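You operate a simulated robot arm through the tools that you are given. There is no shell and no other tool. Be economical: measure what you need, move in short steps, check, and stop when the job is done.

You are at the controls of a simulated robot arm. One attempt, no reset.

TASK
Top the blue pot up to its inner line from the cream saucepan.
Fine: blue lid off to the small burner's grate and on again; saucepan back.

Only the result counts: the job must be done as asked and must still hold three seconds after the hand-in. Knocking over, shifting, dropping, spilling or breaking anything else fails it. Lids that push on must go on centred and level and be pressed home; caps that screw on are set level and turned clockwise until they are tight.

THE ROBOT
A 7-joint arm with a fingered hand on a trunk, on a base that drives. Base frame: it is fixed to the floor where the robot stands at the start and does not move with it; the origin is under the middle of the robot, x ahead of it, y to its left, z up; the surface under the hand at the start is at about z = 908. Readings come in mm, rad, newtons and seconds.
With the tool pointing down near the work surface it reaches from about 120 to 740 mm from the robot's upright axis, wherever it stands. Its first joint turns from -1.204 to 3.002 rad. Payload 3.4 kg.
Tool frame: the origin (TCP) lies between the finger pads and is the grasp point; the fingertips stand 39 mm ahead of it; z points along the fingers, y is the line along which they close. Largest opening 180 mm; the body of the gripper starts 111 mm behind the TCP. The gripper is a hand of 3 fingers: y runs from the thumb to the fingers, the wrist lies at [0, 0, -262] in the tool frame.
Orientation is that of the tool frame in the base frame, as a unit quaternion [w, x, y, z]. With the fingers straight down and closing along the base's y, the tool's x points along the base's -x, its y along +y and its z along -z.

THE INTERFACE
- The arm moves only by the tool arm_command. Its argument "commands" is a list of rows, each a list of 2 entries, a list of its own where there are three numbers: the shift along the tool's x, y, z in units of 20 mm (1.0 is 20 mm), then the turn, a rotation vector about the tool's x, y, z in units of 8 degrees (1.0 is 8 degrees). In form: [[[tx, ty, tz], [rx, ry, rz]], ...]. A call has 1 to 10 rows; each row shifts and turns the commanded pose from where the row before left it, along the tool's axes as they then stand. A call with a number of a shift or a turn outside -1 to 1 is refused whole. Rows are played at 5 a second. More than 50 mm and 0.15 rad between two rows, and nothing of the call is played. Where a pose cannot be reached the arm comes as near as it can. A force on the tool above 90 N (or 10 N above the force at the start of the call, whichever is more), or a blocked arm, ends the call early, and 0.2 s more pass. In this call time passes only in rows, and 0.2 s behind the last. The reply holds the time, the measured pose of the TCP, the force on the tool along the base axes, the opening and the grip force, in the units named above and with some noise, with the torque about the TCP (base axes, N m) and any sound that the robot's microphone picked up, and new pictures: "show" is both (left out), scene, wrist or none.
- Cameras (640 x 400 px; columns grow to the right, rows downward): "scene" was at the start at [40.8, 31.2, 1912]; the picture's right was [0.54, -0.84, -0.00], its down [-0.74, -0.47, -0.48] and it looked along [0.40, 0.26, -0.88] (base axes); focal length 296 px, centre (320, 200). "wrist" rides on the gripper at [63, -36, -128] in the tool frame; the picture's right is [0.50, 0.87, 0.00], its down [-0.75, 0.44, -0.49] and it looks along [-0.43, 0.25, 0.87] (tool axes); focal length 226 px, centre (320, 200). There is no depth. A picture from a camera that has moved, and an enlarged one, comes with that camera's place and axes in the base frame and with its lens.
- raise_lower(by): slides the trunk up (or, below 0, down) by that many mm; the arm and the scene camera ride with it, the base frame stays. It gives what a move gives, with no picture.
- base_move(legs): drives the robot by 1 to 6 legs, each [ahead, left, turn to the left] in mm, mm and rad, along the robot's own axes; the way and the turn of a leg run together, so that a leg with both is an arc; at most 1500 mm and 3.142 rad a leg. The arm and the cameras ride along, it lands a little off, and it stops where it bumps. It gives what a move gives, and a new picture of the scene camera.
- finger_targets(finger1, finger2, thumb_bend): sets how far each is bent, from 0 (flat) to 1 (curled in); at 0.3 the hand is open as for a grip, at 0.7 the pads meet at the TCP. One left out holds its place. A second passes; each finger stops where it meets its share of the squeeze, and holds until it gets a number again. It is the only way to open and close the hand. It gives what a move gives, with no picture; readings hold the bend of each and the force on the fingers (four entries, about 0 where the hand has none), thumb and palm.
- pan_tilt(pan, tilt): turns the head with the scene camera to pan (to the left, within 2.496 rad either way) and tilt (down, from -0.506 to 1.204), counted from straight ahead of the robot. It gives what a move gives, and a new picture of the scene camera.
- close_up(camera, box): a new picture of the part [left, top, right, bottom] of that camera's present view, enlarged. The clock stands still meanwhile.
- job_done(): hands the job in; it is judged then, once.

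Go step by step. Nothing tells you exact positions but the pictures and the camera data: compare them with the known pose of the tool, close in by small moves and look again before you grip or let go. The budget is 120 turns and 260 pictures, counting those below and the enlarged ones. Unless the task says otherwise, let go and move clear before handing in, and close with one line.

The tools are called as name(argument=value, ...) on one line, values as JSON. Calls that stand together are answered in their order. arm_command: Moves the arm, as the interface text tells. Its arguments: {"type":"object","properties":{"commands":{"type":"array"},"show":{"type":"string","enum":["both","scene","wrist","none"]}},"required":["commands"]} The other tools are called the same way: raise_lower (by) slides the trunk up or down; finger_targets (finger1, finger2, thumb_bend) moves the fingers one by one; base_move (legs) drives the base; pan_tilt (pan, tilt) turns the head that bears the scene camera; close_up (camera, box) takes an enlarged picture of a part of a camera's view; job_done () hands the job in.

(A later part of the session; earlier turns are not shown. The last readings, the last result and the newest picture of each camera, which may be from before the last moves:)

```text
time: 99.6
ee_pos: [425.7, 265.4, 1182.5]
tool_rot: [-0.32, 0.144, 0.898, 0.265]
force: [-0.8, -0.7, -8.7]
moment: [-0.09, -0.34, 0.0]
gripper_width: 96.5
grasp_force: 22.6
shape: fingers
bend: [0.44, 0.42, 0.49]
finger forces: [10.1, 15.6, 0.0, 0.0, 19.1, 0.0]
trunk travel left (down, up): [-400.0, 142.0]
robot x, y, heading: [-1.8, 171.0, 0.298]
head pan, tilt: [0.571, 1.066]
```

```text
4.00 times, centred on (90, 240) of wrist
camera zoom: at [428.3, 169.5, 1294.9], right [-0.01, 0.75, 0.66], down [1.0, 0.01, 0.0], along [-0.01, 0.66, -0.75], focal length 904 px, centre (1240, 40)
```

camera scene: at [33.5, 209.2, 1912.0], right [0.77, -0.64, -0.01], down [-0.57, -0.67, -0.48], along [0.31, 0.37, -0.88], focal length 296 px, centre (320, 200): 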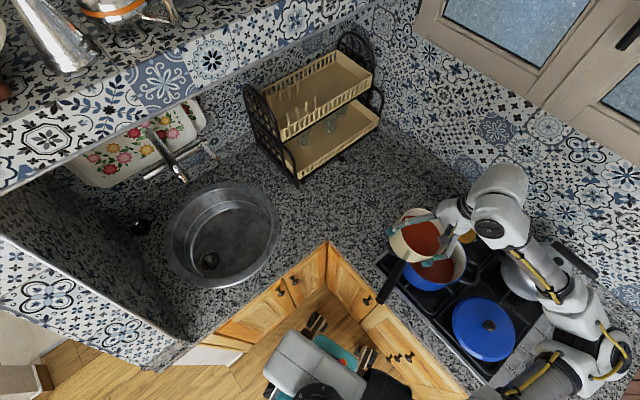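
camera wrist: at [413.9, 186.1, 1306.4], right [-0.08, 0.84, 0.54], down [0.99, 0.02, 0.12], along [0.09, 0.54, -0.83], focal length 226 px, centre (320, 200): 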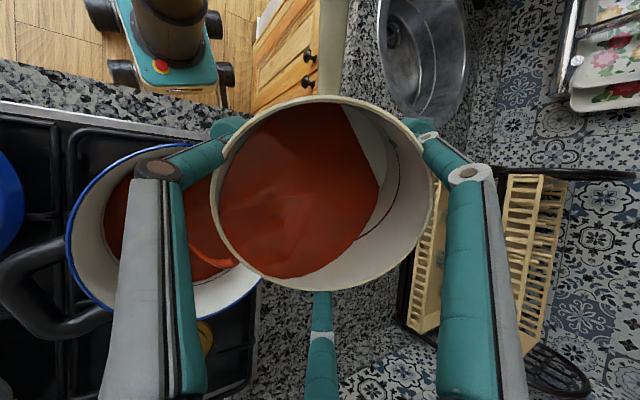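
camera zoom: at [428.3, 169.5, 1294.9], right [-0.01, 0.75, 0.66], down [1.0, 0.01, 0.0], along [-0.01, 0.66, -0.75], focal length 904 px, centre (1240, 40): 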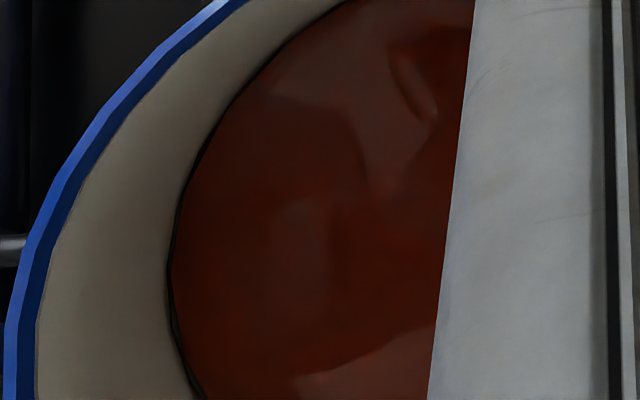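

The gap is closing. One more second and then back.

arm_command(commands=[[[0, 0, 0], [-0.05, 0.08, 0]], [[0, 0, 0], [0, 0, 0]], [[0, 0, 0], [0, 0, 0]], [[0, 0, 0], [0, 0, 0]], [[0, 0, 0], [0.25, -0.43, 0]], [[0, 0, 0], [0.25, -0.43, 0]], [[0, 0, 0], [0.25, -0.43, 0]], [[0, 0, 0], [0.25, -0.43, 0]], [[0, 0, 0], [0.29, -0.5, 0]], [[0, 0, 0], [0, 0, 0]]], show="none")

close_up(camera="wrist", box=[200, 245, 240, 275])

close_up(camera="scene", box=[440, 240, 470, 280])

```text
time: 101.8
ee_pos: [427.9, 266.1, 1183.7]
tool_rot: [-0.194, 0.153, 0.955, 0.161]
force: [0.3, -0.5, -8.6]
moment: [-0.07, -0.3, -0.02]
gripper_width: 96.3
grasp_force: 22.6
shape: fingers
bend: [0.44, 0.42, 0.49]
finger forces: [10.7, 15.5, 0.0, 0.1, 18.8, 0.1]
trunk travel left (down, up): [-400.0, 142.0]
robot x, y, heading: [-1.1, 170.3, 0.298]
head pan, tilt: [0.571, 1.066]
```

```text
13.33 times, centred on (220, 260) of wrist
camera zoom: at [400.8, 200.5, 1313.1], right [-0.13, 0.9, 0.43], down [0.97, 0.04, 0.22], along [0.18, 0.44, -0.88], focal length 3014 px, centre (1653, -600)
```

zoom: 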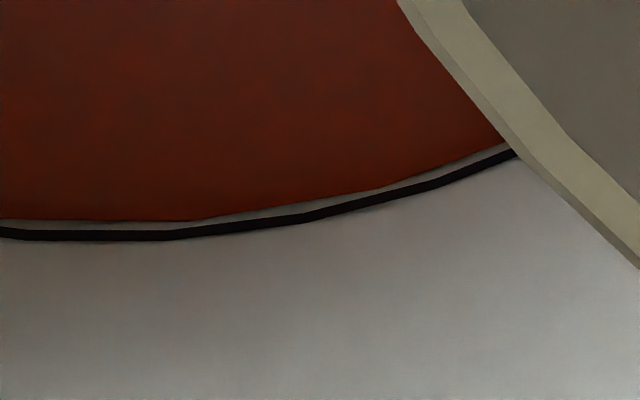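

```text
10.00 times, centred on (455, 260) of scene
camera zoom: at [33.0, 209.3, 1912.0], right [0.77, -0.64, -0.01], down [-0.57, -0.67, -0.48], along [0.31, 0.37, -0.88], focal length 2958 px, centre (-1030, -400)
```

zoom: 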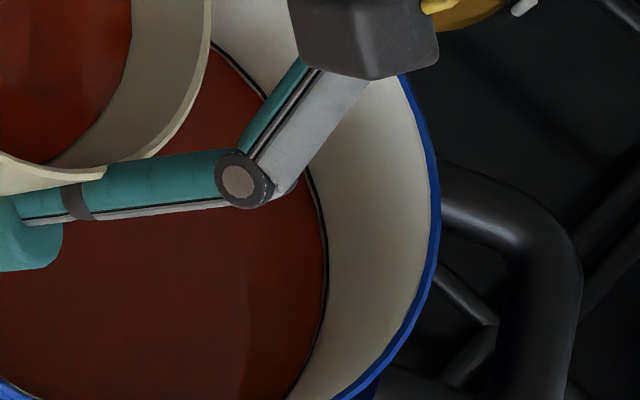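

About 1–2 mm left. One more similar pour (to ~51°).

arm_command(commands=[[[0, 0, 0], [-0.25, 0.43, 0]], [[0, 0, 0], [-0.25, 0.43, 0]], [[0, 0, 0], [-0.25, 0.43, 0]], [[0, 0, 0], [-0.25, 0.43, 0]], [[0, 0, 0], [-0.34, 0.59, 0]], [[0, 0, 0], [0, 0, 0]], [[0, 0, 0], [0, 0, 0]], [[0, 0, 0], [0, 0, 0]], [[0, 0, 0], [0, 0, 0]], [[0, 0, 0], [0, 0, 0]]], show="none")

arm_command(commands=[[[0, 0, 0], [0, 0, 0]], [[0, 0, 0], [0, 0, 0]], [[0, 0, 0], [0, 0, 0]], [[0, 0, 0], [0, 0, 0]], [[0, 0, 0], [0.25, -0.43, 0]], [[0, 0, 0], [0.25, -0.43, 0]], [[0, 0, 0], [0.25, -0.43, 0]], [[0, 0, 0], [0.25, -0.43, 0]], [[0, 0, 0], [0.34, -0.59, 0]], [[0, 0, 0], [0, 0, 0]]], show="none")

close_up(camera="wrist", box=[200, 245, 240, 275])

close_up(camera="wrist", box=[60, 110, 340, 310])

```text
time: 104.0
ee_pos: [427.3, 265.7, 1183.3]
tool_rot: [-0.329, 0.143, 0.892, 0.273]
force: [0.1, -0.2, -6.5]
moment: [-0.13, -0.34, 0.07]
gripper_width: 96.2
grasp_force: 22.3
shape: fingers
bend: [0.44, 0.42, 0.49]
finger forces: [10.0, 15.5, 0.1, 0.0, 19.0, 0.1]
trunk travel left (down, up): [-400.0, 142.0]
robot x, y, heading: [-5.9, 173.0, 0.3]
head pan, tilt: [0.571, 1.066]
```

```text
time: 106.2
ee_pos: [427.2, 264.3, 1183.2]
tool_rot: [-0.194, 0.153, 0.955, 0.162]
force: [0.1, -0.2, -8.9]
moment: [-0.09, -0.29, 0.0]
gripper_width: 96.3
grasp_force: 22.4
shape: fingers
bend: [0.44, 0.42, 0.49]
finger forces: [10.5, 15.5, 0.1, 0.0, 18.6, 0.1]
trunk travel left (down, up): [-400.0, 142.0]
robot x, y, heading: [0.3, 171.7, 0.305]
head pan, tilt: [0.571, 1.066]
```

```text
13.33 times, centred on (220, 260) of wrist
camera zoom: at [400.6, 199.8, 1313.1], right [-0.13, 0.9, 0.43], down [0.97, 0.04, 0.22], along [0.18, 0.44, -0.88], focal length 3014 px, centre (1653, -600)
```

zoom: 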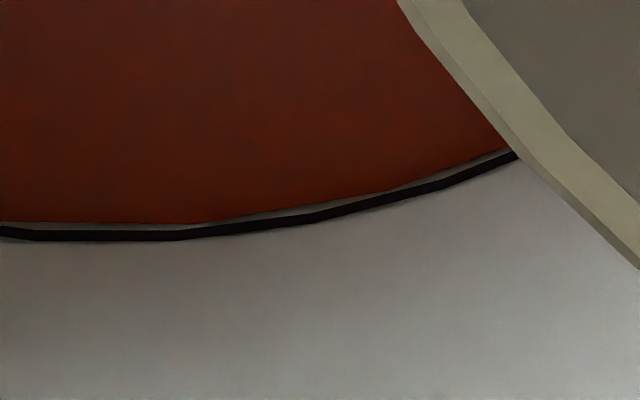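

```text
2.00 times, centred on (200, 210) of wrist
camera zoom: at [400.6, 199.8, 1313.1], right [-0.13, 0.9, 0.43], down [0.97, 0.04, 0.22], along [0.18, 0.44, -0.88], focal length 452 px, centre (560, 180)
```

zoom: 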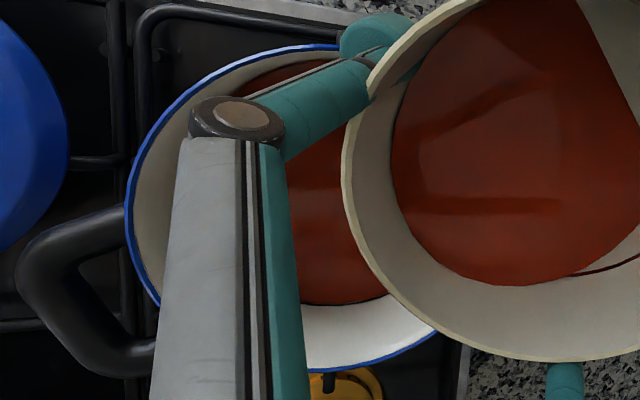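

One more small pour of the same size brings it onto the line.

arm_command(commands=[[[0, 0, 0], [-0.25, 0.43, 0]], [[0, 0, 0], [-0.25, 0.43, 0]], [[0, 0, 0], [-0.25, 0.43, 0]], [[0, 0, 0], [-0.33, 0.57, 0]], [[0, 0, 0], [-0.36, 0.62, 0]], [[0, 0, 0], [0, 0, 0]], [[0, 0, 0], [0, 0, 0]], [[0, 0, 0], [0, 0, 0]], [[0, 0, 0], [0, 0, 0]], [[0, 0, 0], [0, 0, 0]]], show="none")

arm_command(commands=[[[0, 0, 0], [0, 0, 0]], [[0, 0, 0], [0, 0, 0]], [[0, 0, 0], [0, 0, 0]], [[0, 0, 0], [0, 0, 0]], [[0, 0, 0], [0.25, -0.43, 0]], [[0, 0, 0], [0.25, -0.43, 0]], [[0, 0, 0], [0.25, -0.43, 0]], [[0, 0, 0], [0.33, -0.57, 0]], [[0, 0, 0], [0.36, -0.62, 0]], [[0, 0, 0], [0, 0, 0]]], show="none")

close_up(camera="wrist", box=[200, 245, 240, 275])

close_up(camera="scene", box=[380, 190, 500, 300])

```text
time: 108.4
ee_pos: [425.7, 266.7, 1184.3]
tool_rot: [-0.338, 0.142, 0.887, 0.281]
force: [0.4, 0.3, -8.4]
moment: [-0.15, -0.34, 0.02]
gripper_width: 96.0
grasp_force: 22.2
shape: fingers
bend: [0.44, 0.42, 0.49]
finger forces: [9.8, 15.4, 0.1, 0.1, 18.8, 0.0]
trunk travel left (down, up): [-400.0, 142.0]
robot x, y, heading: [-0.2, 168.2, 0.299]
head pan, tilt: [0.571, 1.066]
```

```text
time: 110.6
ee_pos: [426.6, 266.6, 1184.5]
tool_rot: [-0.194, 0.153, 0.955, 0.162]
force: [-0.6, 0.3, -8.6]
moment: [-0.08, -0.26, 0.0]
gripper_width: 96.4
grasp_force: 21.9
shape: fingers
bend: [0.44, 0.42, 0.49]
finger forces: [10.5, 15.5, 0.1, 0.0, 18.6, 0.0]
trunk travel left (down, up): [-400.0, 142.0]
robot x, y, heading: [-0.1, 170.8, 0.301]
head pan, tilt: [0.571, 1.066]
```

```text
13.33 times, centred on (220, 260) of wrist
camera zoom: at [400.6, 200.4, 1313.5], right [-0.13, 0.9, 0.43], down [0.97, 0.04, 0.22], along [0.18, 0.44, -0.88], focal length 3014 px, centre (1653, -600)
```

zoom: 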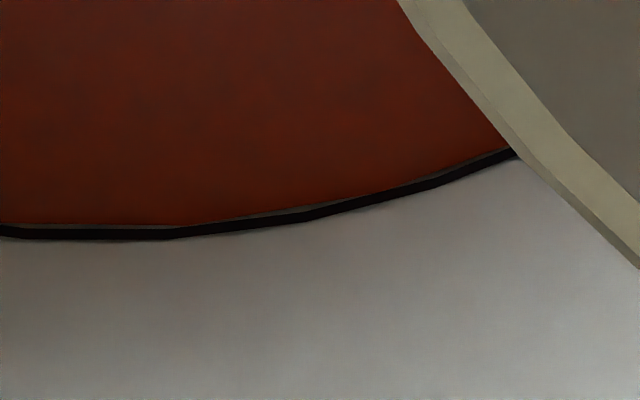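

```text
3.64 times, centred on (440, 245) of scene
camera zoom: at [32.9, 209.5, 1912.0], right [0.77, -0.64, -0.01], down [-0.57, -0.67, -0.48], along [0.31, 0.37, -0.88], focal length 1076 px, centre (-116, 36)
```

zoom: 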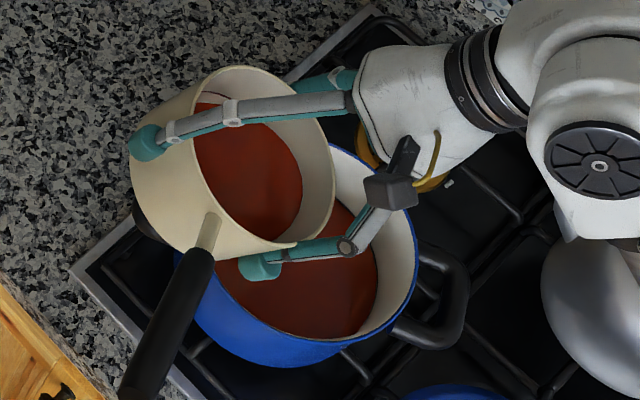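

The level is on the line now. I return the pan to level, then carry it back along the same path.

arm_command(commands=[[[0, 0, 0], [0.228, -0.395, 0]], [[0, 0, 0], [0.228, -0.395, 0]], [[0, 0, 0], [0.228, -0.395, 0]], [[0, 0, 0], [0.228, -0.395, 0]], [[0, 0, 0], [0.228, -0.395, 0]], [[0, 0, 0], [0.228, -0.395, 0]], [[0, 0, 0], [0.228, -0.395, 0]], [[0, 0, 0], [0.228, -0.395, 0]], [[0, 0, 0], [0, 0, 0]], [[0, 0, 0], [0, 0, 0]]], show="wrist")

```text
time: 112.8
ee_pos: [427.4, 264.5, 1184.2]
tool_rot: [0.001, 0.159, 0.987, 0.004]
force: [-0.4, 0.0, -7.8]
moment: [0.04, -0.23, -0.01]
gripper_width: 95.9
grasp_force: 22.0
shape: fingers
bend: [0.44, 0.42, 0.49]
finger forces: [11.7, 15.3, 0.1, 0.0, 17.6, 0.0]
trunk travel left (down, up): [-400.0, 142.0]
robot x, y, heading: [-0.4, 171.8, 0.298]
head pan, tilt: [0.571, 1.066]
camera wrist: at [355.9, 250.5, 1311.8], right [-0.2, 0.98, 0.01], down [0.85, 0.17, 0.5], along [0.49, 0.1, -0.87], focal length 226 px, centre (320, 200)
```

wrist: 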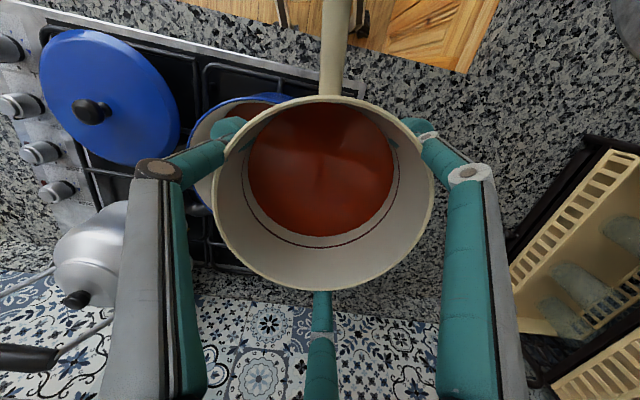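

arm_command(commands=[[[-0.08, 0.3, 0], [0, 0, 0]], [[-0.15, 0.53, 0], [0, 0, 0]], [[-0.17, 0.6, 0], [0, 0, 0]], [[-0.17, 0.6, 0], [0, 0, 0]], [[-0.17, 0.6, 0], [0, 0, 0]], [[-0.17, 0.6, 0], [0, 0, 0]], [[-0.17, 0.6, 0], [0, 0, 0]], [[-0.17, 0.6, 0], [0, 0, 0]], [[-0.17, 0.6, 0], [0, 0, 0]], [[-0.17, 0.6, 0], [0, 0, 0]]], show="none")

arm_command(commands=[[[-0.17, 0.6, 0], [0, 0, 0]], [[-0.17, 0.6, 0], [0, 0, 0]], [[-0.17, 0.6, 0], [0, 0, 0]], [[-0.17, 0.6, 0], [0, 0, 0]], [[-0.17, 0.6, 0], [0, 0, 0]], [[-0.17, 0.6, 0], [0, 0, 0]], [[-0.17, 0.6, 0], [0, 0, 0]], [[-0.17, 0.6, 0], [0, 0, 0]], [[-0.15, 0.55, 0], [0, 0, 0]], [[-0.12, 0.42, 0], [0, 0, 0]]], show="none")

arm_command(commands=[[[-0.1, 0.35, 0], [0, 0, 0]], [[0, 0, 0], [0, 0, 0]], [[0, 0, 0], [0, 0, 0]], [[0, 0, 0], [0, 0, 0]], [[0, 0, 0], [0, 0, 0]], [[0, 0, 0], [0, 0, 0]], [[0, 0, 0], [0, 0, 0]]])

```text
time: 115.0
ee_pos: [492.1, 363.1, 1186.2]
tool_rot: [0.001, 0.159, 0.987, 0.003]
force: [-0.3, 0.6, -6.8]
moment: [0.02, -0.18, -0.02]
gripper_width: 96.2
grasp_force: 22.0
shape: fingers
bend: [0.44, 0.42, 0.49]
finger forces: [11.8, 15.2, 0.1, 0.1, 17.5, 0.1]
trunk travel left (down, up): [-400.0, 142.0]
robot x, y, heading: [-0.9, 169.0, 0.298]
head pan, tilt: [0.571, 1.066]
```

```text
time: 117.2
ee_pos: [559.5, 464.1, 1184.2]
tool_rot: [0.001, 0.159, 0.987, 0.003]
force: [0.6, -0.3, -8.8]
moment: [0.05, -0.23, -0.02]
gripper_width: 95.9
grasp_force: 22.1
shape: fingers
bend: [0.44, 0.42, 0.49]
finger forces: [11.8, 15.2, 0.0, 0.0, 17.3, 0.0]
trunk travel left (down, up): [-400.0, 142.0]
robot x, y, heading: [0.9, 168.9, 0.299]
head pan, tilt: [0.571, 1.066]
```

```text
time: 118.8
ee_pos: [564.4, 468.7, 1186.3]
tool_rot: [0.002, 0.159, 0.987, 0.003]
force: [-0.8, 0.6, -7.4]
moment: [0.04, -0.24, -0.05]
gripper_width: 96.0
grasp_force: 22.0
shape: fingers
bend: [0.44, 0.42, 0.49]
finger forces: [11.8, 15.1, 0.0, 0.0, 17.3, 0.1]
trunk travel left (down, up): [-400.0, 142.0]
robot x, y, heading: [2.2, 170.5, 0.297]
head pan, tilt: [0.571, 1.066]
camera scene: at [33.3, 214.9, 1911.9], right [0.77, -0.64, 0.0], down [-0.57, -0.67, -0.48], along [0.31, 0.37, -0.88], focal length 296 px, centre (320, 200)
camera wrist: at [493.4, 453.3, 1313.3], right [-0.2, 0.98, 0.01], down [0.85, 0.17, 0.5], along [0.48, 0.1, -0.87], focal length 226 px, centre (320, 200)
```

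scene: 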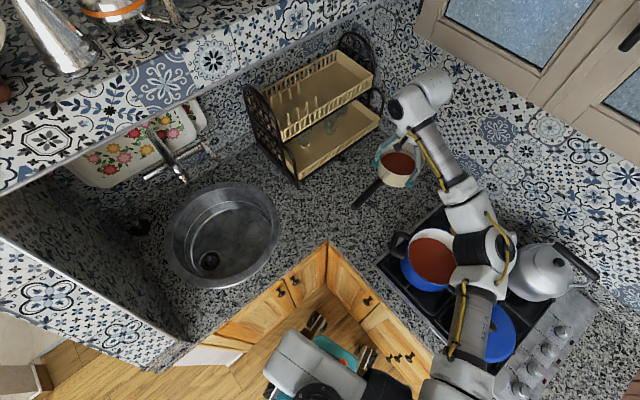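
wrist: 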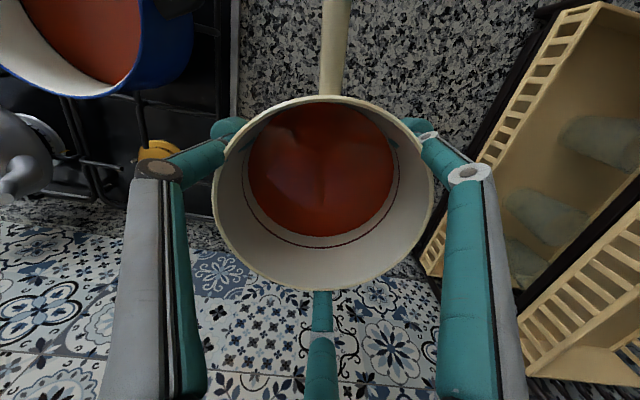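

Back above its spot, pan level. I lower it gently.

arm_command(commands=[[[0.03, 0.2, 0.4], [0, 0, 0]], [[0, 0, 0.7], [0, 0, 0]], [[0, 0, 0.8], [0, 0, 0]], [[0, 0, 0.8], [0, 0, 0]], [[0, 0, 0.8], [0, 0, 0]], [[0, 0, 0.8], [0, 0, 0]], [[0, 0, 0.8], [0, 0, 0]], [[0, 0, 0.8], [0, 0, 0]], [[0, 0, 0.7], [0, 0, 0]], [[0, 0, 0.5], [0, 0, 0]]], show="none")

arm_command(commands=[[[0, 0, 0.6], [0, 0, 0]], [[0, 0, 0.8], [0, 0, 0]], [[0, 0, 0.7], [0, 0, 0]], [[0, 0, 0.5], [0, 0, 0]], [[0, 0, 0.3], [0, 0, 0]], [[0, 0, 0], [0, 0, 0]]])

```text
time: 121.0
ee_pos: [566.4, 475.7, 1042.5]
tool_rot: [0.001, 0.159, 0.987, 0.003]
force: [0.6, 0.0, -8.3]
moment: [0.01, -0.16, 0.03]
gripper_width: 95.9
grasp_force: 21.8
shape: fingers
bend: [0.44, 0.42, 0.49]
finger forces: [11.7, 15.1, 0.0, 0.0, 17.4, 0.0]
trunk travel left (down, up): [-400.0, 142.0]
robot x, y, heading: [-0.2, 169.3, 0.299]
head pan, tilt: [0.571, 1.066]
```

```text
time: 122.4
ee_pos: [564.5, 473.8, 984.5]
tool_rot: [0.002, 0.159, 0.987, 0.004]
force: [-0.5, 0.1, -7.7]
moment: [0.02, -0.21, 0.01]
gripper_width: 95.8
grasp_force: 22.1
shape: fingers
bend: [0.44, 0.42, 0.49]
finger forces: [11.6, 15.1, 0.0, 0.0, 17.3, 0.1]
trunk travel left (down, up): [-400.0, 142.0]
robot x, y, heading: [1.3, 172.5, 0.298]
head pan, tilt: [0.571, 1.066]
camera scene: at [33.0, 214.9, 1911.9], right [0.77, -0.64, 0.0], down [-0.57, -0.67, -0.48], along [0.31, 0.37, -0.88], focal length 296 px, centre (320, 200)
camera wrist: at [494.1, 458.0, 1113.8], right [-0.2, 0.98, 0.01], down [0.85, 0.17, 0.5], along [0.49, 0.1, -0.87], focal length 226 px, centre (320, 200)
```

scene: 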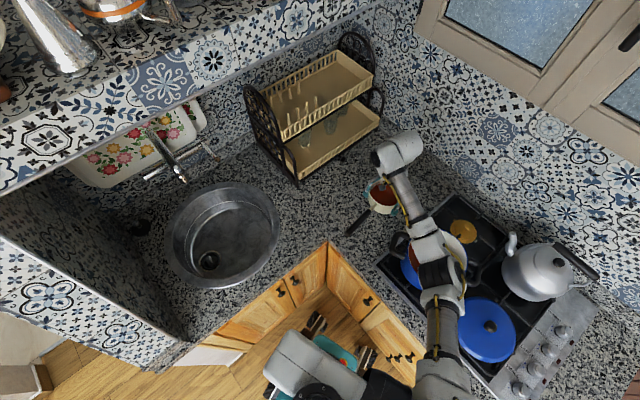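
wrist: 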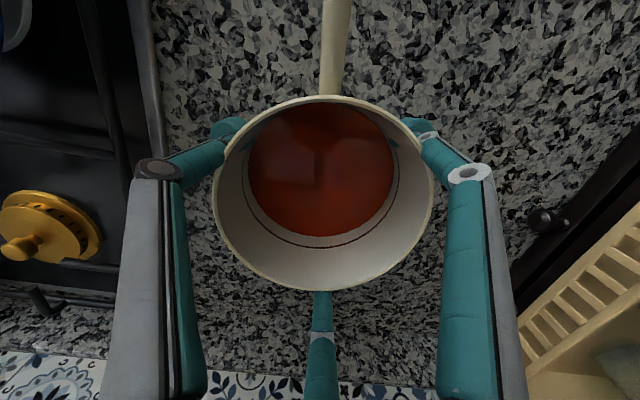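

arm_command(commands=[[[0, 0, 0.3], [0, 0, 0]], [[0, 0, 0.25], [0, 0, 0]], [[0, 0, 0.15], [0, 0, 0]]], show="none")

arm_command(commands=[[[0, 0, 0.12], [0, 0, 0]], [[0, 0, 0], [0, 0, 0]]], show="none")

```text
time: 123.2
ee_pos: [564.6, 474.7, 972.0]
tool_rot: [0.001, 0.16, 0.987, 0.003]
force: [-0.3, -0.4, -7.0]
moment: [0.04, -0.22, -0.07]
gripper_width: 95.7
grasp_force: 22.0
shape: fingers
bend: [0.44, 0.42, 0.49]
finger forces: [11.7, 15.1, 0.1, 0.0, 17.4, 0.1]
trunk travel left (down, up): [-400.0, 142.0]
robot x, y, heading: [3.6, 170.1, 0.297]
head pan, tilt: [0.571, 1.066]
```

```text
time: 123.8
ee_pos: [565.4, 473.8, 970.7]
tool_rot: [0.001, 0.159, 0.987, 0.004]
force: [1.7, -1.3, 1.7]
moment: [0.17, 0.03, -0.05]
gripper_width: 95.9
grasp_force: 21.8
shape: fingers
bend: [0.44, 0.42, 0.49]
finger forces: [10.4, 15.7, 0.1, 0.1, 16.9, 0.0]
trunk travel left (down, up): [-400.0, 142.0]
robot x, y, heading: [1.8, 174.1, 0.301]
head pan, tilt: [0.571, 1.066]
```

The pan touches the counter. I press 2 mm more to seat it, then open evenly.

arm_command(commands=[[[0, 0, 0.1], [0, 0, 0]], [[0, 0, 0], [0, 0, 0]]], show="none")

finger_targets(finger1=0.36, finger2=0.36, thumb_bend=0.36)

finger_targets(finger1=0.25, finger2=0.25, thumb_bend=0.25)

arm_command(commands=[[[0, 0, -0.4], [0, 0, 0]], [[0, 0, -0.6], [0, 0, 0]], [[0, 0, -0.6], [0, 0, 0]], [[0, 0, -0.6], [0, 0, 0]], [[0, 0, -0.6], [0, 0, 0]], [[0, 0, -0.6], [0, 0, 0]], [[0, 0, -0.6], [0, 0, 0]], [[0, 0, -0.6], [0, 0, 0]]])

```text
time: 124.4
ee_pos: [566.5, 473.6, 968.3]
tool_rot: [0.003, 0.16, 0.987, 0.005]
force: [4.8, -2.9, 10.6]
moment: [0.19, 0.34, 0.0]
gripper_width: 95.7
grasp_force: 20.7
shape: fingers
bend: [0.44, 0.42, 0.49]
finger forces: [9.0, 16.4, 0.0, 0.0, 16.4, 0.0]
trunk travel left (down, up): [-400.0, 142.0]
robot x, y, heading: [1.3, 171.1, 0.302]
head pan, tilt: [0.571, 1.066]
```

```text
time: 125.4
ee_pos: [565.4, 472.6, 967.2]
tool_rot: [0.002, 0.159, 0.987, 0.003]
force: [-0.1, 0.5, -0.3]
moment: [0.0, 0.0, 0.06]
gripper_width: 128.0
grasp_force: 1.1
shape: fingers
bend: [0.36, 0.35, 0.36]
finger forces: [0.0, 0.9, 0.0, 0.0, 0.0, 0.0]
trunk travel left (down, up): [-400.0, 142.0]
robot x, y, heading: [0.3, 172.1, 0.299]
head pan, tilt: [0.571, 1.066]
```

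```text
time: 126.4
ee_pos: [564.9, 473.6, 967.5]
tool_rot: [0.002, 0.159, 0.987, 0.004]
force: [0.8, -0.2, 0.8]
moment: [-0.03, 0.02, 0.01]
gripper_width: 164.2
grasp_force: 0.0
shape: fingers
bend: [0.25, 0.25, 0.25]
finger forces: [0.0, 0.0, 0.1, 0.0, 0.0, 0.0]
trunk travel left (down, up): [-400.0, 142.0]
robot x, y, heading: [3.7, 168.6, 0.299]
head pan, tilt: [0.571, 1.066]
```

```text
time: 128.2
ee_pos: [565.9, 472.9, 1059.3]
tool_rot: [0.001, 0.159, 0.987, 0.003]
force: [0.2, 0.3, 0.4]
moment: [0.0, -0.01, -0.03]
gripper_width: 164.3
grasp_force: 0.1
shape: fingers
bend: [0.25, 0.25, 0.25]
finger forces: [0.0, 0.0, 0.0, 0.0, 0.0, 0.0]
trunk travel left (down, up): [-400.0, 142.0]
robot x, y, heading: [1.5, 169.0, 0.3]
head pan, tilt: [0.571, 1.066]
camera scene: at [31.2, 213.8, 1912.0], right [0.77, -0.64, 0.0], down [-0.57, -0.67, -0.48], along [0.31, 0.37, -0.88], focal length 296 px, centre (320, 200)
camera wrist: at [494.0, 456.9, 1187.4], right [-0.2, 0.98, 0.01], down [0.85, 0.17, 0.5], along [0.49, 0.1, -0.87], focal length 226 px, centre (320, 200)
```

scene: 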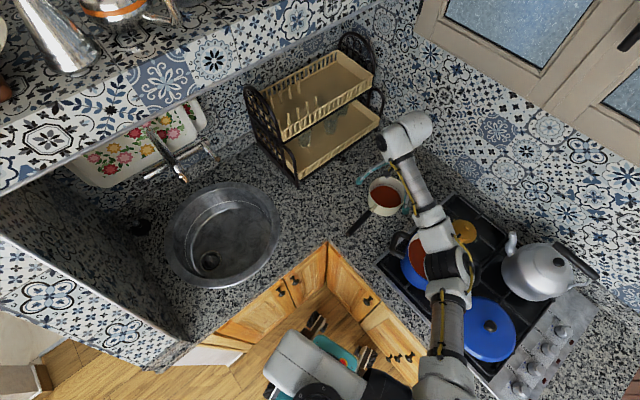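
wrist: 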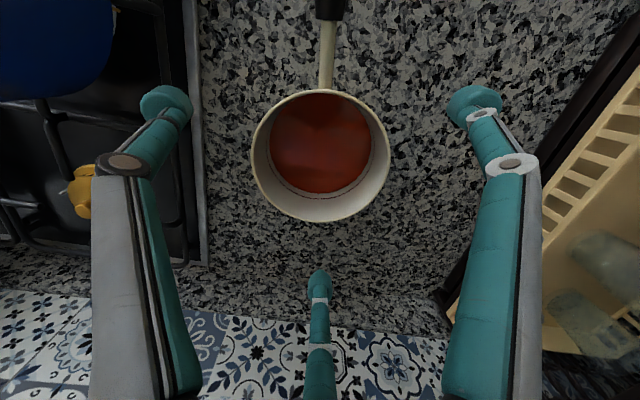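

The saucepan is back and free. I rise, restore the hand's yaw, and travel to the lid.

arm_command(commands=[[[0, 0, -1], [0, 0, 0]], [[0, 0, -1], [0, 0, 0]], [[0, 0, -1], [0, 0, 0]], [[0, 0, -1], [0, 0, -0.45]], [[0, 0, -1], [0, 0, -0.45]], [[0, 0, -1], [0, 0, -0.45]], [[0, 0, -1], [0, 0, -0.45]], [[0, 0, 0], [0, 0, -0.49]], [[0, 0, 0], [0, 0, 0]]], show="none")

finger_targets(finger1=0.48, finger2=0.48, thumb_bend=0.48)

```text
time: 130.2
ee_pos: [564.3, 473.0, 1200.1]
tool_rot: [0.002, 0.0, 1.0, 0.003]
force: [0.4, -0.3, -0.2]
moment: [-0.03, 0.04, 0.02]
gripper_width: 164.2
grasp_force: 0.1
shape: fingers
bend: [0.25, 0.25, 0.25]
finger forces: [0.1, 0.0, 0.1, 0.1, 0.0, 0.0]
trunk travel left (down, up): [-400.0, 142.0]
robot x, y, heading: [-0.6, 169.9, 0.3]
head pan, tilt: [0.571, 1.066]
```

```text
time: 131.2
ee_pos: [564.0, 472.2, 1199.0]
tool_rot: [0.002, 0.0, 1.0, 0.003]
force: [0.1, -0.1, 0.1]
moment: [0.01, 0.0, 0.02]
gripper_width: 81.3
grasp_force: 0.1
shape: fingers
bend: [0.48, 0.48, 0.48]
finger forces: [0.1, 0.0, 0.0, 0.0, 0.0, 0.0]
trunk travel left (down, up): [-400.0, 142.0]
robot x, y, heading: [-2.9, 171.1, 0.302]
head pan, tilt: [0.571, 1.066]
```

arm_command(commands=[[[0.1, -0.5, 0], [0, 0, 0]], [[0.19, -0.9, 0], [0, 0, 0]], [[0.19, -0.9, 0], [0, 0, 0]], [[0.19, -0.9, 0], [0, 0, 0]], [[0.19, -0.9, 0], [0, 0, 0]], [[0.19, -0.9, 0], [0, 0, 0]], [[0.19, -0.9, 0], [0, 0, 0]], [[0.19, -0.9, 0], [0, 0, 0]], [[0.19, -0.9, 0], [0, 0, 0]], [[0.19, -0.9, 0], [0, 0, 0]]], show="none")

arm_command(commands=[[[0.19, -0.9, 0], [0, 0, 0]], [[0.19, -0.9, 0], [0, 0, 0]], [[0.19, -0.9, 0], [0, 0, 0]], [[0.19, -0.9, 0], [0, 0, 0]], [[0.19, -0.9, 0], [0, 0, 0]], [[0.19, -0.9, 0], [0, 0, 0]], [[0.19, -0.9, 0], [0, 0, 0]], [[0.19, -0.9, 0], [0, 0, 0]], [[0.19, -0.9, 0], [0, 0, 0]], [[0.1, -0.5, 0], [0, 0, 0]]], show="none")

arm_command(commands=[[[0.19, -0.9, 0], [0, 0, 0]], [[0.19, -0.9, 0], [0, 0, 0]], [[0.19, -0.9, 0], [0, 0, 0]], [[0.19, -0.9, 0], [0, 0, 0]], [[0.19, -0.9, 0], [0, 0, 0]], [[0.19, -0.9, 0], [0, 0, 0]], [[0.19, -0.9, 0], [0, 0, 0]], [[0.12, -0.6, 0], [0, 0, 0]], [[0, 0, 0], [0, 0, 0]], [[0, 0, 0], [0, 0, 0]]])

```text
time: 133.4
ee_pos: [528.0, 298.1, 1199.1]
tool_rot: [0.002, -0.001, 1.0, 0.003]
force: [-0.3, -0.3, -1.2]
moment: [0.03, 0.01, -0.01]
gripper_width: 81.2
grasp_force: 0.1
shape: fingers
bend: [0.48, 0.48, 0.48]
finger forces: [0.0, 0.0, 0.0, 0.1, 0.1, 0.0]
trunk travel left (down, up): [-400.0, 142.0]
robot x, y, heading: [1.5, 169.1, 0.299]
head pan, tilt: [0.571, 1.066]
```

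```text
time: 135.6
ee_pos: [491.6, 126.3, 1197.2]
tool_rot: [0.001, 0.0, 1.0, 0.003]
force: [-0.1, -0.1, 0.0]
moment: [-0.03, 0.01, -0.01]
gripper_width: 81.1
grasp_force: 0.1
shape: fingers
bend: [0.48, 0.48, 0.48]
finger forces: [0.0, 0.1, 0.1, 0.1, 0.0, 0.0]
trunk travel left (down, up): [-400.0, 142.0]
robot x, y, heading: [-1.1, 170.8, 0.302]
head pan, tilt: [0.571, 1.066]
```

```text
time: 137.8
ee_pos: [462.7, -11.0, 1195.8]
tool_rot: [0.002, 0.0, 1.0, 0.003]
force: [-0.3, 0.3, 0.3]
moment: [-0.02, 0.02, -0.04]
gripper_width: 81.5
grasp_force: 0.0
shape: fingers
bend: [0.48, 0.48, 0.48]
finger forces: [0.0, 0.0, 0.0, 0.0, 0.0, 0.0]
trunk travel left (down, up): [-400.0, 142.0]
robot x, y, heading: [-2.8, 171.4, 0.301]
head pan, tilt: [0.571, 1.066]
camera scene: at [30.5, 205.2, 1912.2], right [0.77, -0.64, -0.01], down [-0.57, -0.67, -0.48], along [0.31, 0.37, -0.87], focal length 296 px, centre (320, 200)
camera wrist: at [398.9, -47.4, 1323.2], right [-0.5, 0.87, 0.0], down [0.75, 0.43, 0.5], along [0.43, 0.25, -0.87], focal length 226 px, centre (320, 200)
```

scene: 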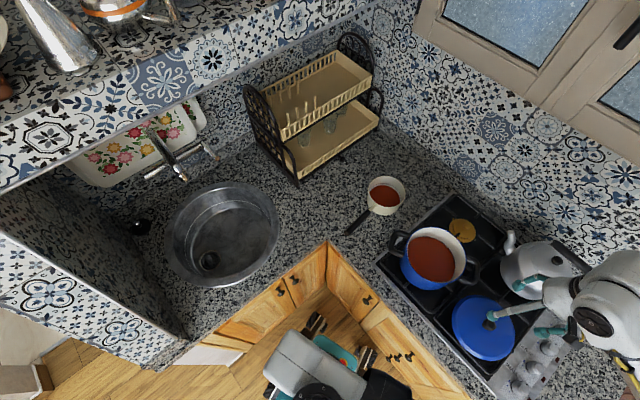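
wrist: 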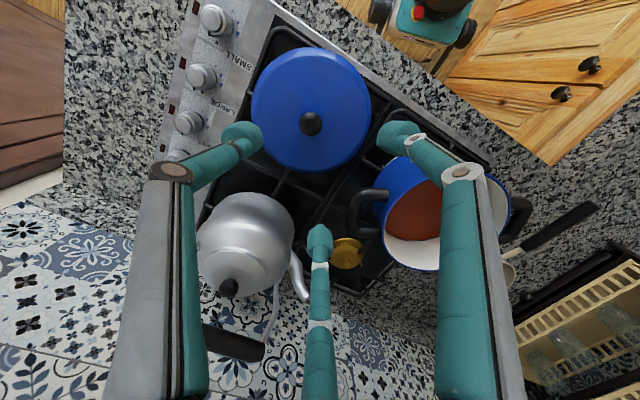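

The lid is where I left it; knob measures about (459, -28). I align and go down to re-check.

arm_command(commands=[[[0.06, -0.4, 0.5], [0, 0, 0]], [[0.06, -0.42, 0.8], [0, 0, 0]], [[0, 0, 1], [0, 0, 0]], [[0, 0, 1], [0, 0, 0]], [[0, 0, 1], [0, 0, 0]], [[0, 0, 0], [0, 0, 0]], [[0, 0, 0], [0, 0, 0]]], show="none")

close_up(camera="wrist", box=[220, 40, 420, 240])

```text
time: 139.4
ee_pos: [462.3, -26.2, 1110.0]
tool_rot: [0.002, -0.001, 1.0, 0.004]
force: [-1.5, -0.4, -0.1]
moment: [-0.01, 0.01, -0.01]
gripper_width: 81.3
grasp_force: 0.1
shape: fingers
bend: [0.48, 0.48, 0.48]
finger forces: [0.1, 0.0, 0.1, 0.1, 0.0, 0.1]
trunk travel left (down, up): [-400.0, 142.0]
robot x, y, heading: [0.9, 168.7, 0.302]
head pan, tilt: [0.571, 1.066]
```

```text
2.00 times, centred on (320, 140) of wrist
camera zoom: at [398.2, -64.0, 1237.5], right [-0.5, 0.87, 0.0], down [0.75, 0.43, 0.5], along [0.43, 0.25, -0.87], focal length 452 px, centre (320, 320)
```

zoom: 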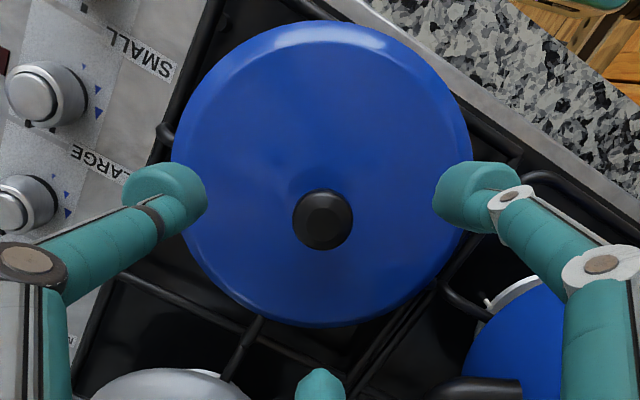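

Centred exactly. I go down to grip height (TCP ≈ 1027) and close around the knob.

arm_command(commands=[[[0, 0, 1], [0.057, 0.03, 0]], [[0, 0, 1], [0, 0, 0]], [[0, 0, 1], [0, 0, 0]], [[0, 0, 0.8], [0, 0, 0]], [[0, 0, 0.35], [0, 0, 0]], [[0, 0, 0], [0, 0, 0]]], show="none")

finger_targets(finger1=0.6, finger2=0.6, thumb_bend=0.6)

close_up(camera="wrist", box=[240, 100, 400, 260])

```text
time: 140.8
ee_pos: [459.9, -25.7, 1026.6]
tool_rot: [0.0, 0.0, 1.0, -0.001]
force: [-0.3, 0.4, 1.0]
moment: [0.01, 0.03, 0.02]
gripper_width: 81.2
grasp_force: 0.0
shape: fingers
bend: [0.48, 0.48, 0.48]
finger forces: [0.0, 0.0, 0.0, 0.0, 0.1, 0.0]
trunk travel left (down, up): [-400.0, 142.0]
robot x, y, heading: [-2.9, 168.1, 0.301]
head pan, tilt: [0.571, 1.066]
```

```text
time: 141.8
ee_pos: [460.4, -25.4, 1026.7]
tool_rot: [0.001, 0.0, 1.0, -0.001]
force: [0.2, 0.0, 0.7]
moment: [-0.01, 0.0, -0.03]
gripper_width: 34.3
grasp_force: 0.1
shape: fingers
bend: [0.6, 0.6, 0.6]
finger forces: [0.0, 0.0, 0.0, 0.0, 0.0, 0.1]
trunk travel left (down, up): [-400.0, 142.0]
robot x, y, heading: [3.7, 169.6, 0.301]
head pan, tilt: [0.571, 1.066]
```

```text
2.50 times, centred on (320, 180) of wrist
camera zoom: at [398.3, -61.6, 1155.3], right [-0.5, 0.87, 0.0], down [0.75, 0.44, 0.49], along [0.43, 0.24, -0.87], focal length 565 px, centre (320, 250)
```

zoom: 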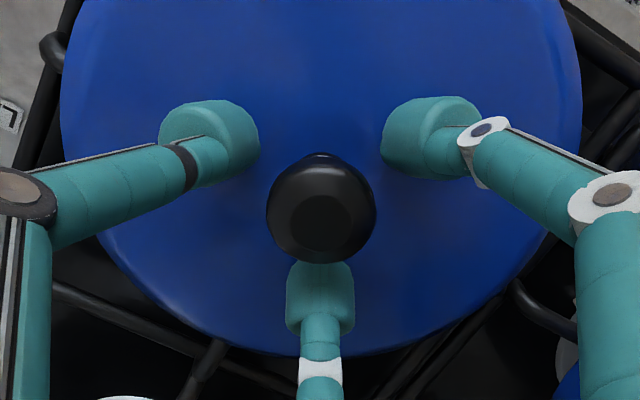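

arm_command(commands=[[[0.08, -0.05, 0], [0, 0, 0]], [[0, 0, 0], [0, 0, 0]]], show="none")

finger_targets(finger1=0.64, finger2=0.64, thumb_bend=0.64)

finger_targets(finger1=0.76, finger2=0.76, thumb_bend=0.76)

close_up(camera="wrist", box=[240, 100, 400, 260])

```text
time: 142.4
ee_pos: [460.0, -26.6, 1026.3]
tool_rot: [0.0, 0.0, 1.0, -0.001]
force: [0.5, 0.6, 0.8]
moment: [0.02, 0.0, 0.01]
gripper_width: 33.9
grasp_force: 0.0
shape: fingers
bend: [0.6, 0.6, 0.6]
finger forces: [0.1, 0.0, 0.0, 0.1, 0.0, 0.0]
trunk travel left (down, up): [-400.0, 142.0]
robot x, y, heading: [0.1, 171.6, 0.3]
head pan, tilt: [0.571, 1.066]
```

```text
time: 143.4
ee_pos: [458.8, -26.6, 1026.6]
tool_rot: [0.001, -0.001, 1.0, 0.0]
force: [-0.1, -0.2, -0.1]
moment: [0.03, -0.04, 0.02]
gripper_width: 18.7
grasp_force: 0.1
shape: fingers
bend: [0.64, 0.64, 0.64]
finger forces: [0.0, 0.0, 0.0, 0.0, 0.0, 0.0]
trunk travel left (down, up): [-400.0, 142.0]
robot x, y, heading: [-1.0, 167.6, 0.304]
head pan, tilt: [0.571, 1.066]
```

```text
time: 144.4
ee_pos: [459.5, -26.1, 1027.7]
tool_rot: [-0.001, 0.001, 1.0, -0.001]
force: [0.6, 0.0, -2.1]
moment: [-0.02, -0.03, 0.03]
gripper_width: 6.5
grasp_force: 19.9
shape: fingers
bend: [0.71, 0.7, 0.7]
finger forces: [11.6, 13.6, 0.1, 0.0, 15.0, 0.0]
trunk travel left (down, up): [-400.0, 142.0]
robot x, y, heading: [-2.7, 171.6, 0.304]
head pan, tilt: [0.571, 1.066]
```

```text
2.50 times, centred on (320, 180) of wrist
camera zoom: at [396.4, -62.5, 1155.2], right [-0.5, 0.87, 0.0], down [0.75, 0.44, 0.49], along [0.43, 0.24, -0.87], focal length 565 px, centre (320, 250)
```

zoom: 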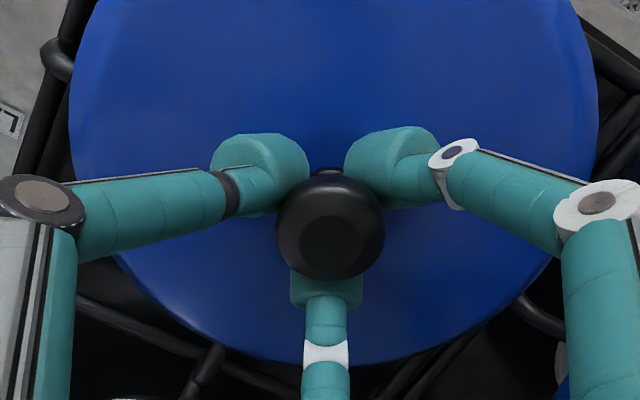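

The lid is held. I lift it, drifting 10 mm away from the pot handle first.

arm_command(commands=[[[0, 0, -0.4], [0, 0, 0]], [[0.1, -0.25, -0.5], [0, 0, 0]], [[0.1, -0.25, -0.6], [0, 0, 0]], [[0, 0, -0.8], [0, 0, 0]], [[0, 0, -0.8], [0, 0, 0]], [[0, 0, -0.8], [0, 0, 0]], [[0, 0, -0.8], [0, 0, 0]], [[0, 0, -0.8], [0, 0, 0]], [[0, 0, -0.8], [0, 0, 0]], [[0, 0, -0.8], [0, 0, 0]]], show="none")

arm_command(commands=[[[0, 0, -0.8], [0, 0, 0]], [[0, 0, -0.8], [0, 0, 0]], [[0, 0, -0.5], [0, 0, 0]], [[0, 0, 0], [0, 0, 0]]])

```text
time: 146.6
ee_pos: [455.9, -36.2, 1169.2]
tool_rot: [0.0, 0.001, 1.0, -0.001]
force: [-0.8, -0.1, -2.0]
moment: [0.02, 0.01, 0.0]
gripper_width: 6.4
grasp_force: 21.7
shape: fingers
bend: [0.71, 0.7, 0.7]
finger forces: [13.1, 15.6, 0.0, 0.0, 14.9, 0.0]
trunk travel left (down, up): [-400.0, 142.0]
robot x, y, heading: [1.8, 167.1, 0.301]
head pan, tilt: [0.571, 1.066]
```

```text
time: 147.6
ee_pos: [454.7, -38.0, 1212.3]
tool_rot: [-0.001, 0.001, 1.0, 0.0]
force: [-0.9, 1.1, -1.1]
moment: [0.0, 0.0, 0.01]
gripper_width: 6.7
grasp_force: 21.8
shape: fingers
bend: [0.71, 0.7, 0.7]
finger forces: [13.3, 16.0, 0.0, 0.0, 14.9, 0.0]
trunk travel left (down, up): [-400.0, 142.0]
robot x, y, heading: [0.5, 168.7, 0.299]
head pan, tilt: [0.571, 1.066]
camera scene: at [31.0, 204.9, 1912.1], right [0.77, -0.64, -0.01], down [-0.57, -0.67, -0.48], along [0.31, 0.37, -0.87], focal length 296 px, centre (320, 200)
camera wrist: at [392.9, -73.6, 1340.0], right [-0.5, 0.87, 0.0], down [0.75, 0.44, 0.49], along [0.43, 0.24, -0.87], focal length 226 px, centre (320, 200)
```

scene: 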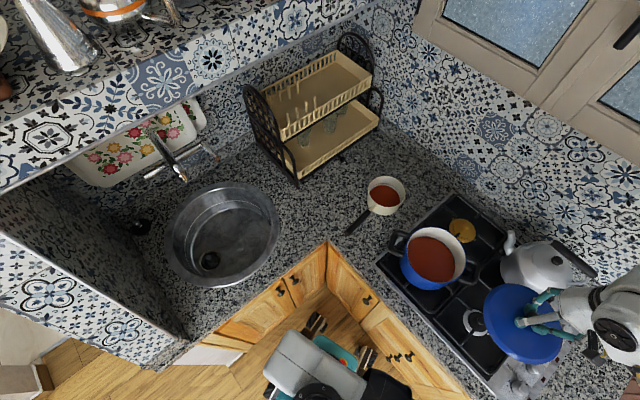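
wrist: 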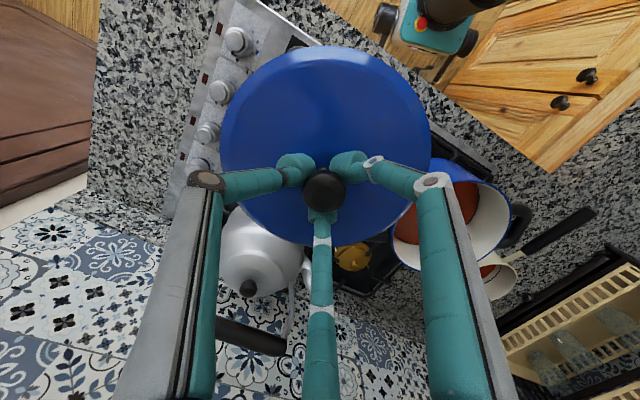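

The lid hangs level. With the pot in clear view, I measure its rim and check the level.

close_up(camera="scene", box=[380, 215, 480, 295])

close_up(camera="scene", box=[330, 160, 430, 250])

```text
5.00 times, centred on (430, 255) of scene
camera zoom: at [31.0, 204.9, 1912.1], right [0.77, -0.64, -0.01], down [-0.57, -0.67, -0.48], along [0.31, 0.37, -0.87], focal length 1479 px, centre (-230, -75)
```

zoom: 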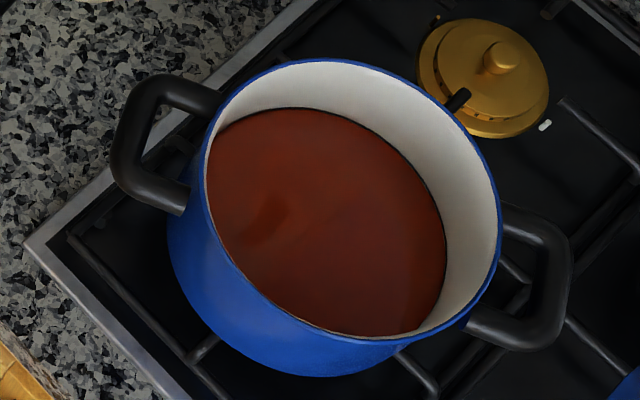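

```text
4.44 times, centred on (380, 205) of scene
camera zoom: at [31.0, 204.9, 1912.1], right [0.77, -0.64, -0.01], down [-0.57, -0.67, -0.48], along [0.31, 0.37, -0.87], focal length 1315 px, centre (53, 178)
```

zoom: 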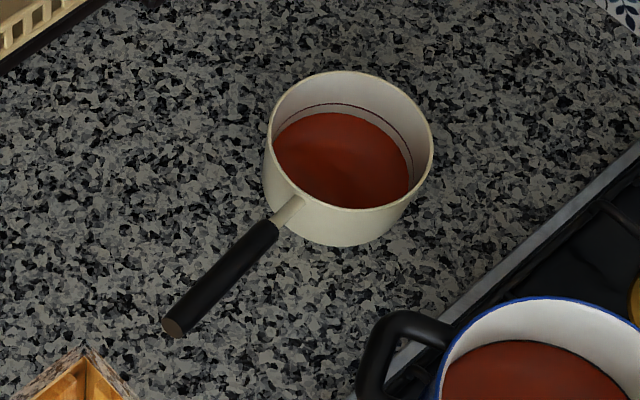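

The level sits right on the line and the saucepan stands where it was. Now I carry the lid over the pot.

arm_command(commands=[[[-0.05, 0.4, 0], [0, 0, 0]], [[-0.09, 0.8, 0], [0, 0, 0]], [[-0.09, 0.8, 0], [0, 0, 0]], [[-0.09, 0.8, 0], [0, 0, 0]], [[-0.09, 0.8, 0], [0, 0, 0]], [[-0.09, 0.8, 0], [0, 0, 0]], [[-0.09, 0.8, 0], [0, 0, 0]], [[-0.09, 0.8, 0], [0, 0, 0]], [[-0.09, 0.8, 0], [0, 0, 0]], [[-0.09, 0.8, 0], [0, 0, 0]]], show="none")

arm_command(commands=[[[-0.09, 0.8, 0], [0, 0, 0]], [[-0.09, 0.8, 0], [0, 0, 0]], [[-0.09, 0.8, 0], [0, 0, 0]], [[-0.09, 0.8, 0], [0, 0, 0]], [[-0.09, 0.7, 0], [0, 0, 0]], [[-0.05, 0.5, 0], [0, 0, 0]], [[0, 0.2, 0], [0, 0, 0]], [[0, 0, 0], [0, 0, 0]], [[0, 0, 0], [0, 0, 0]]], show="none")

arm_command(commands=[[[0, 0, 0.5], [0, 0, 0]], [[0, 0, 0.7], [0, 0, 0]], [[0, 0, 0.6], [0, 0, 0]], [[0, 0, 0], [0, 0, 0]], [[0, 0, 0], [0, 0, 0]], [[0, 0, 0], [0, 0, 0]]], show="wrist")

close_up(camera="scene", box=[380, 190, 500, 300])

```text
time: 149.8
ee_pos: [472.8, 117.8, 1209.5]
tool_rot: [0.0, 0.0, 1.0, -0.001]
force: [-0.8, -0.4, -2.9]
moment: [-0.02, 0.02, 0.02]
gripper_width: 6.4
grasp_force: 22.9
shape: fingers
bend: [0.71, 0.7, 0.7]
finger forces: [13.8, 16.3, 0.0, 0.0, 15.3, 0.0]
trunk travel left (down, up): [-400.0, 142.0]
robot x, y, heading: [0.7, 172.2, 0.303]
head pan, tilt: [0.571, 1.066]
```

```text
time: 151.8
ee_pos: [482.7, 206.7, 1209.6]
tool_rot: [0.0, 0.0, 1.0, -0.001]
force: [0.9, 0.3, -1.3]
moment: [-0.01, -0.03, -0.01]
gripper_width: 6.4
grasp_force: 23.4
shape: fingers
bend: [0.71, 0.7, 0.7]
finger forces: [13.9, 16.5, 0.0, 0.0, 15.6, 0.0]
trunk travel left (down, up): [-400.0, 142.0]
robot x, y, heading: [-0.3, 170.0, 0.295]
head pan, tilt: [0.571, 1.066]
```

```text
time: 153.2
ee_pos: [483.2, 207.0, 1173.9]
tool_rot: [0.0, 0.0, 1.0, -0.001]
force: [-0.5, -0.5, -1.6]
moment: [0.01, 0.01, 0.02]
gripper_width: 6.0
grasp_force: 23.3
shape: fingers
bend: [0.71, 0.7, 0.7]
finger forces: [14.3, 16.7, 0.0, 0.0, 15.7, 0.1]
trunk travel left (down, up): [-400.0, 142.0]
robot x, y, heading: [-1.0, 170.7, 0.299]
head pan, tilt: [0.571, 1.066]
camera wrist: at [420.4, 171.4, 1302.6], right [-0.5, 0.87, 0.0], down [0.75, 0.44, 0.49], along [0.43, 0.24, -0.87], focal length 226 px, centre (320, 200)
```

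wrist: 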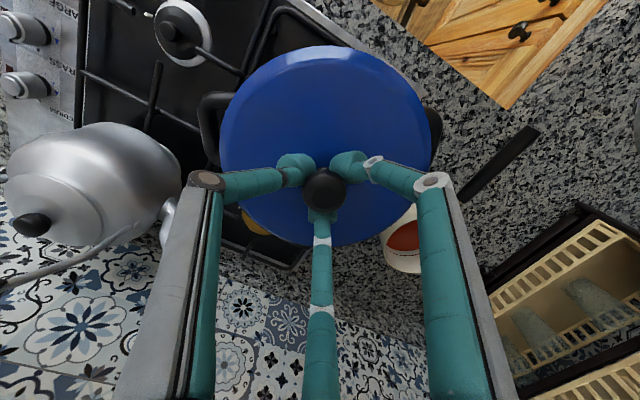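

```text
3.64 times, centred on (440, 245) of scene
camera zoom: at [31.9, 208.8, 1912.1], right [0.77, -0.64, 0.0], down [-0.57, -0.67, -0.48], along [0.31, 0.37, -0.88], focal length 1076 px, centre (-116, 36)
```

zoom: 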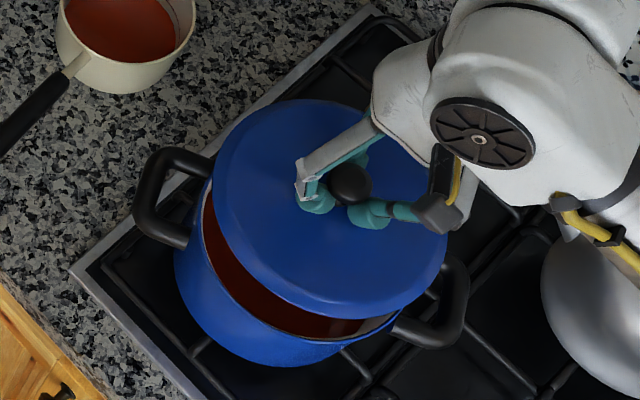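

Comparing lid and pot outlines in both cameras, the lid must go about 5 mm toward −y. I correct and lower to just above the rim.

arm_command(commands=[[[0, -0.25, 0], [0, 0, 0]], [[0, 0, 0.5], [0, 0, 0]], [[0, 0, 0.6], [0, 0, 0]], [[0, 0, 0.4], [0, 0, 0]], [[0, 0, 0], [0, 0, 0]], [[0, 0, 0], [0, 0, 0]]], show="wrist")

close_up(camera="scene", box=[390, 205, 490, 295])

```text
time: 154.6
ee_pos: [483.2, 202.0, 1145.6]
tool_rot: [-0.001, 0.0, 1.0, -0.001]
force: [0.5, -0.1, -1.2]
moment: [-0.03, 0.01, 0.0]
gripper_width: 6.3
grasp_force: 23.5
shape: fingers
bend: [0.71, 0.7, 0.7]
finger forces: [14.4, 16.9, 0.0, 0.1, 15.8, 0.1]
trunk travel left (down, up): [-400.0, 142.0]
robot x, y, heading: [2.3, 167.1, 0.299]
head pan, tilt: [0.571, 1.066]
camera wrist: at [420.9, 165.8, 1273.9], right [-0.5, 0.87, 0.0], down [0.75, 0.44, 0.49], along [0.43, 0.24, -0.87], focal length 226 px, centre (320, 200)
```

wrist: 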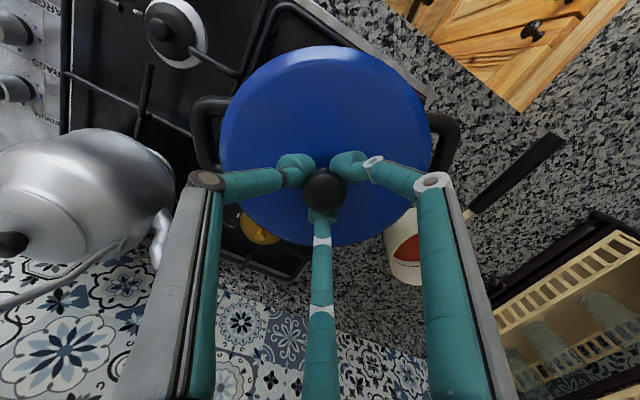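

```text
4.44 times, centred on (440, 250) of scene
camera zoom: at [32.0, 208.7, 1912.1], right [0.77, -0.64, 0.0], down [-0.57, -0.67, -0.48], along [0.31, 0.37, -0.88], focal length 1315 px, centre (-213, -22)
```

zoom: 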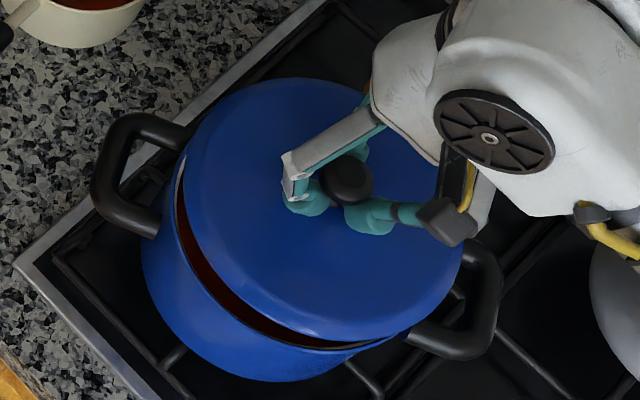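

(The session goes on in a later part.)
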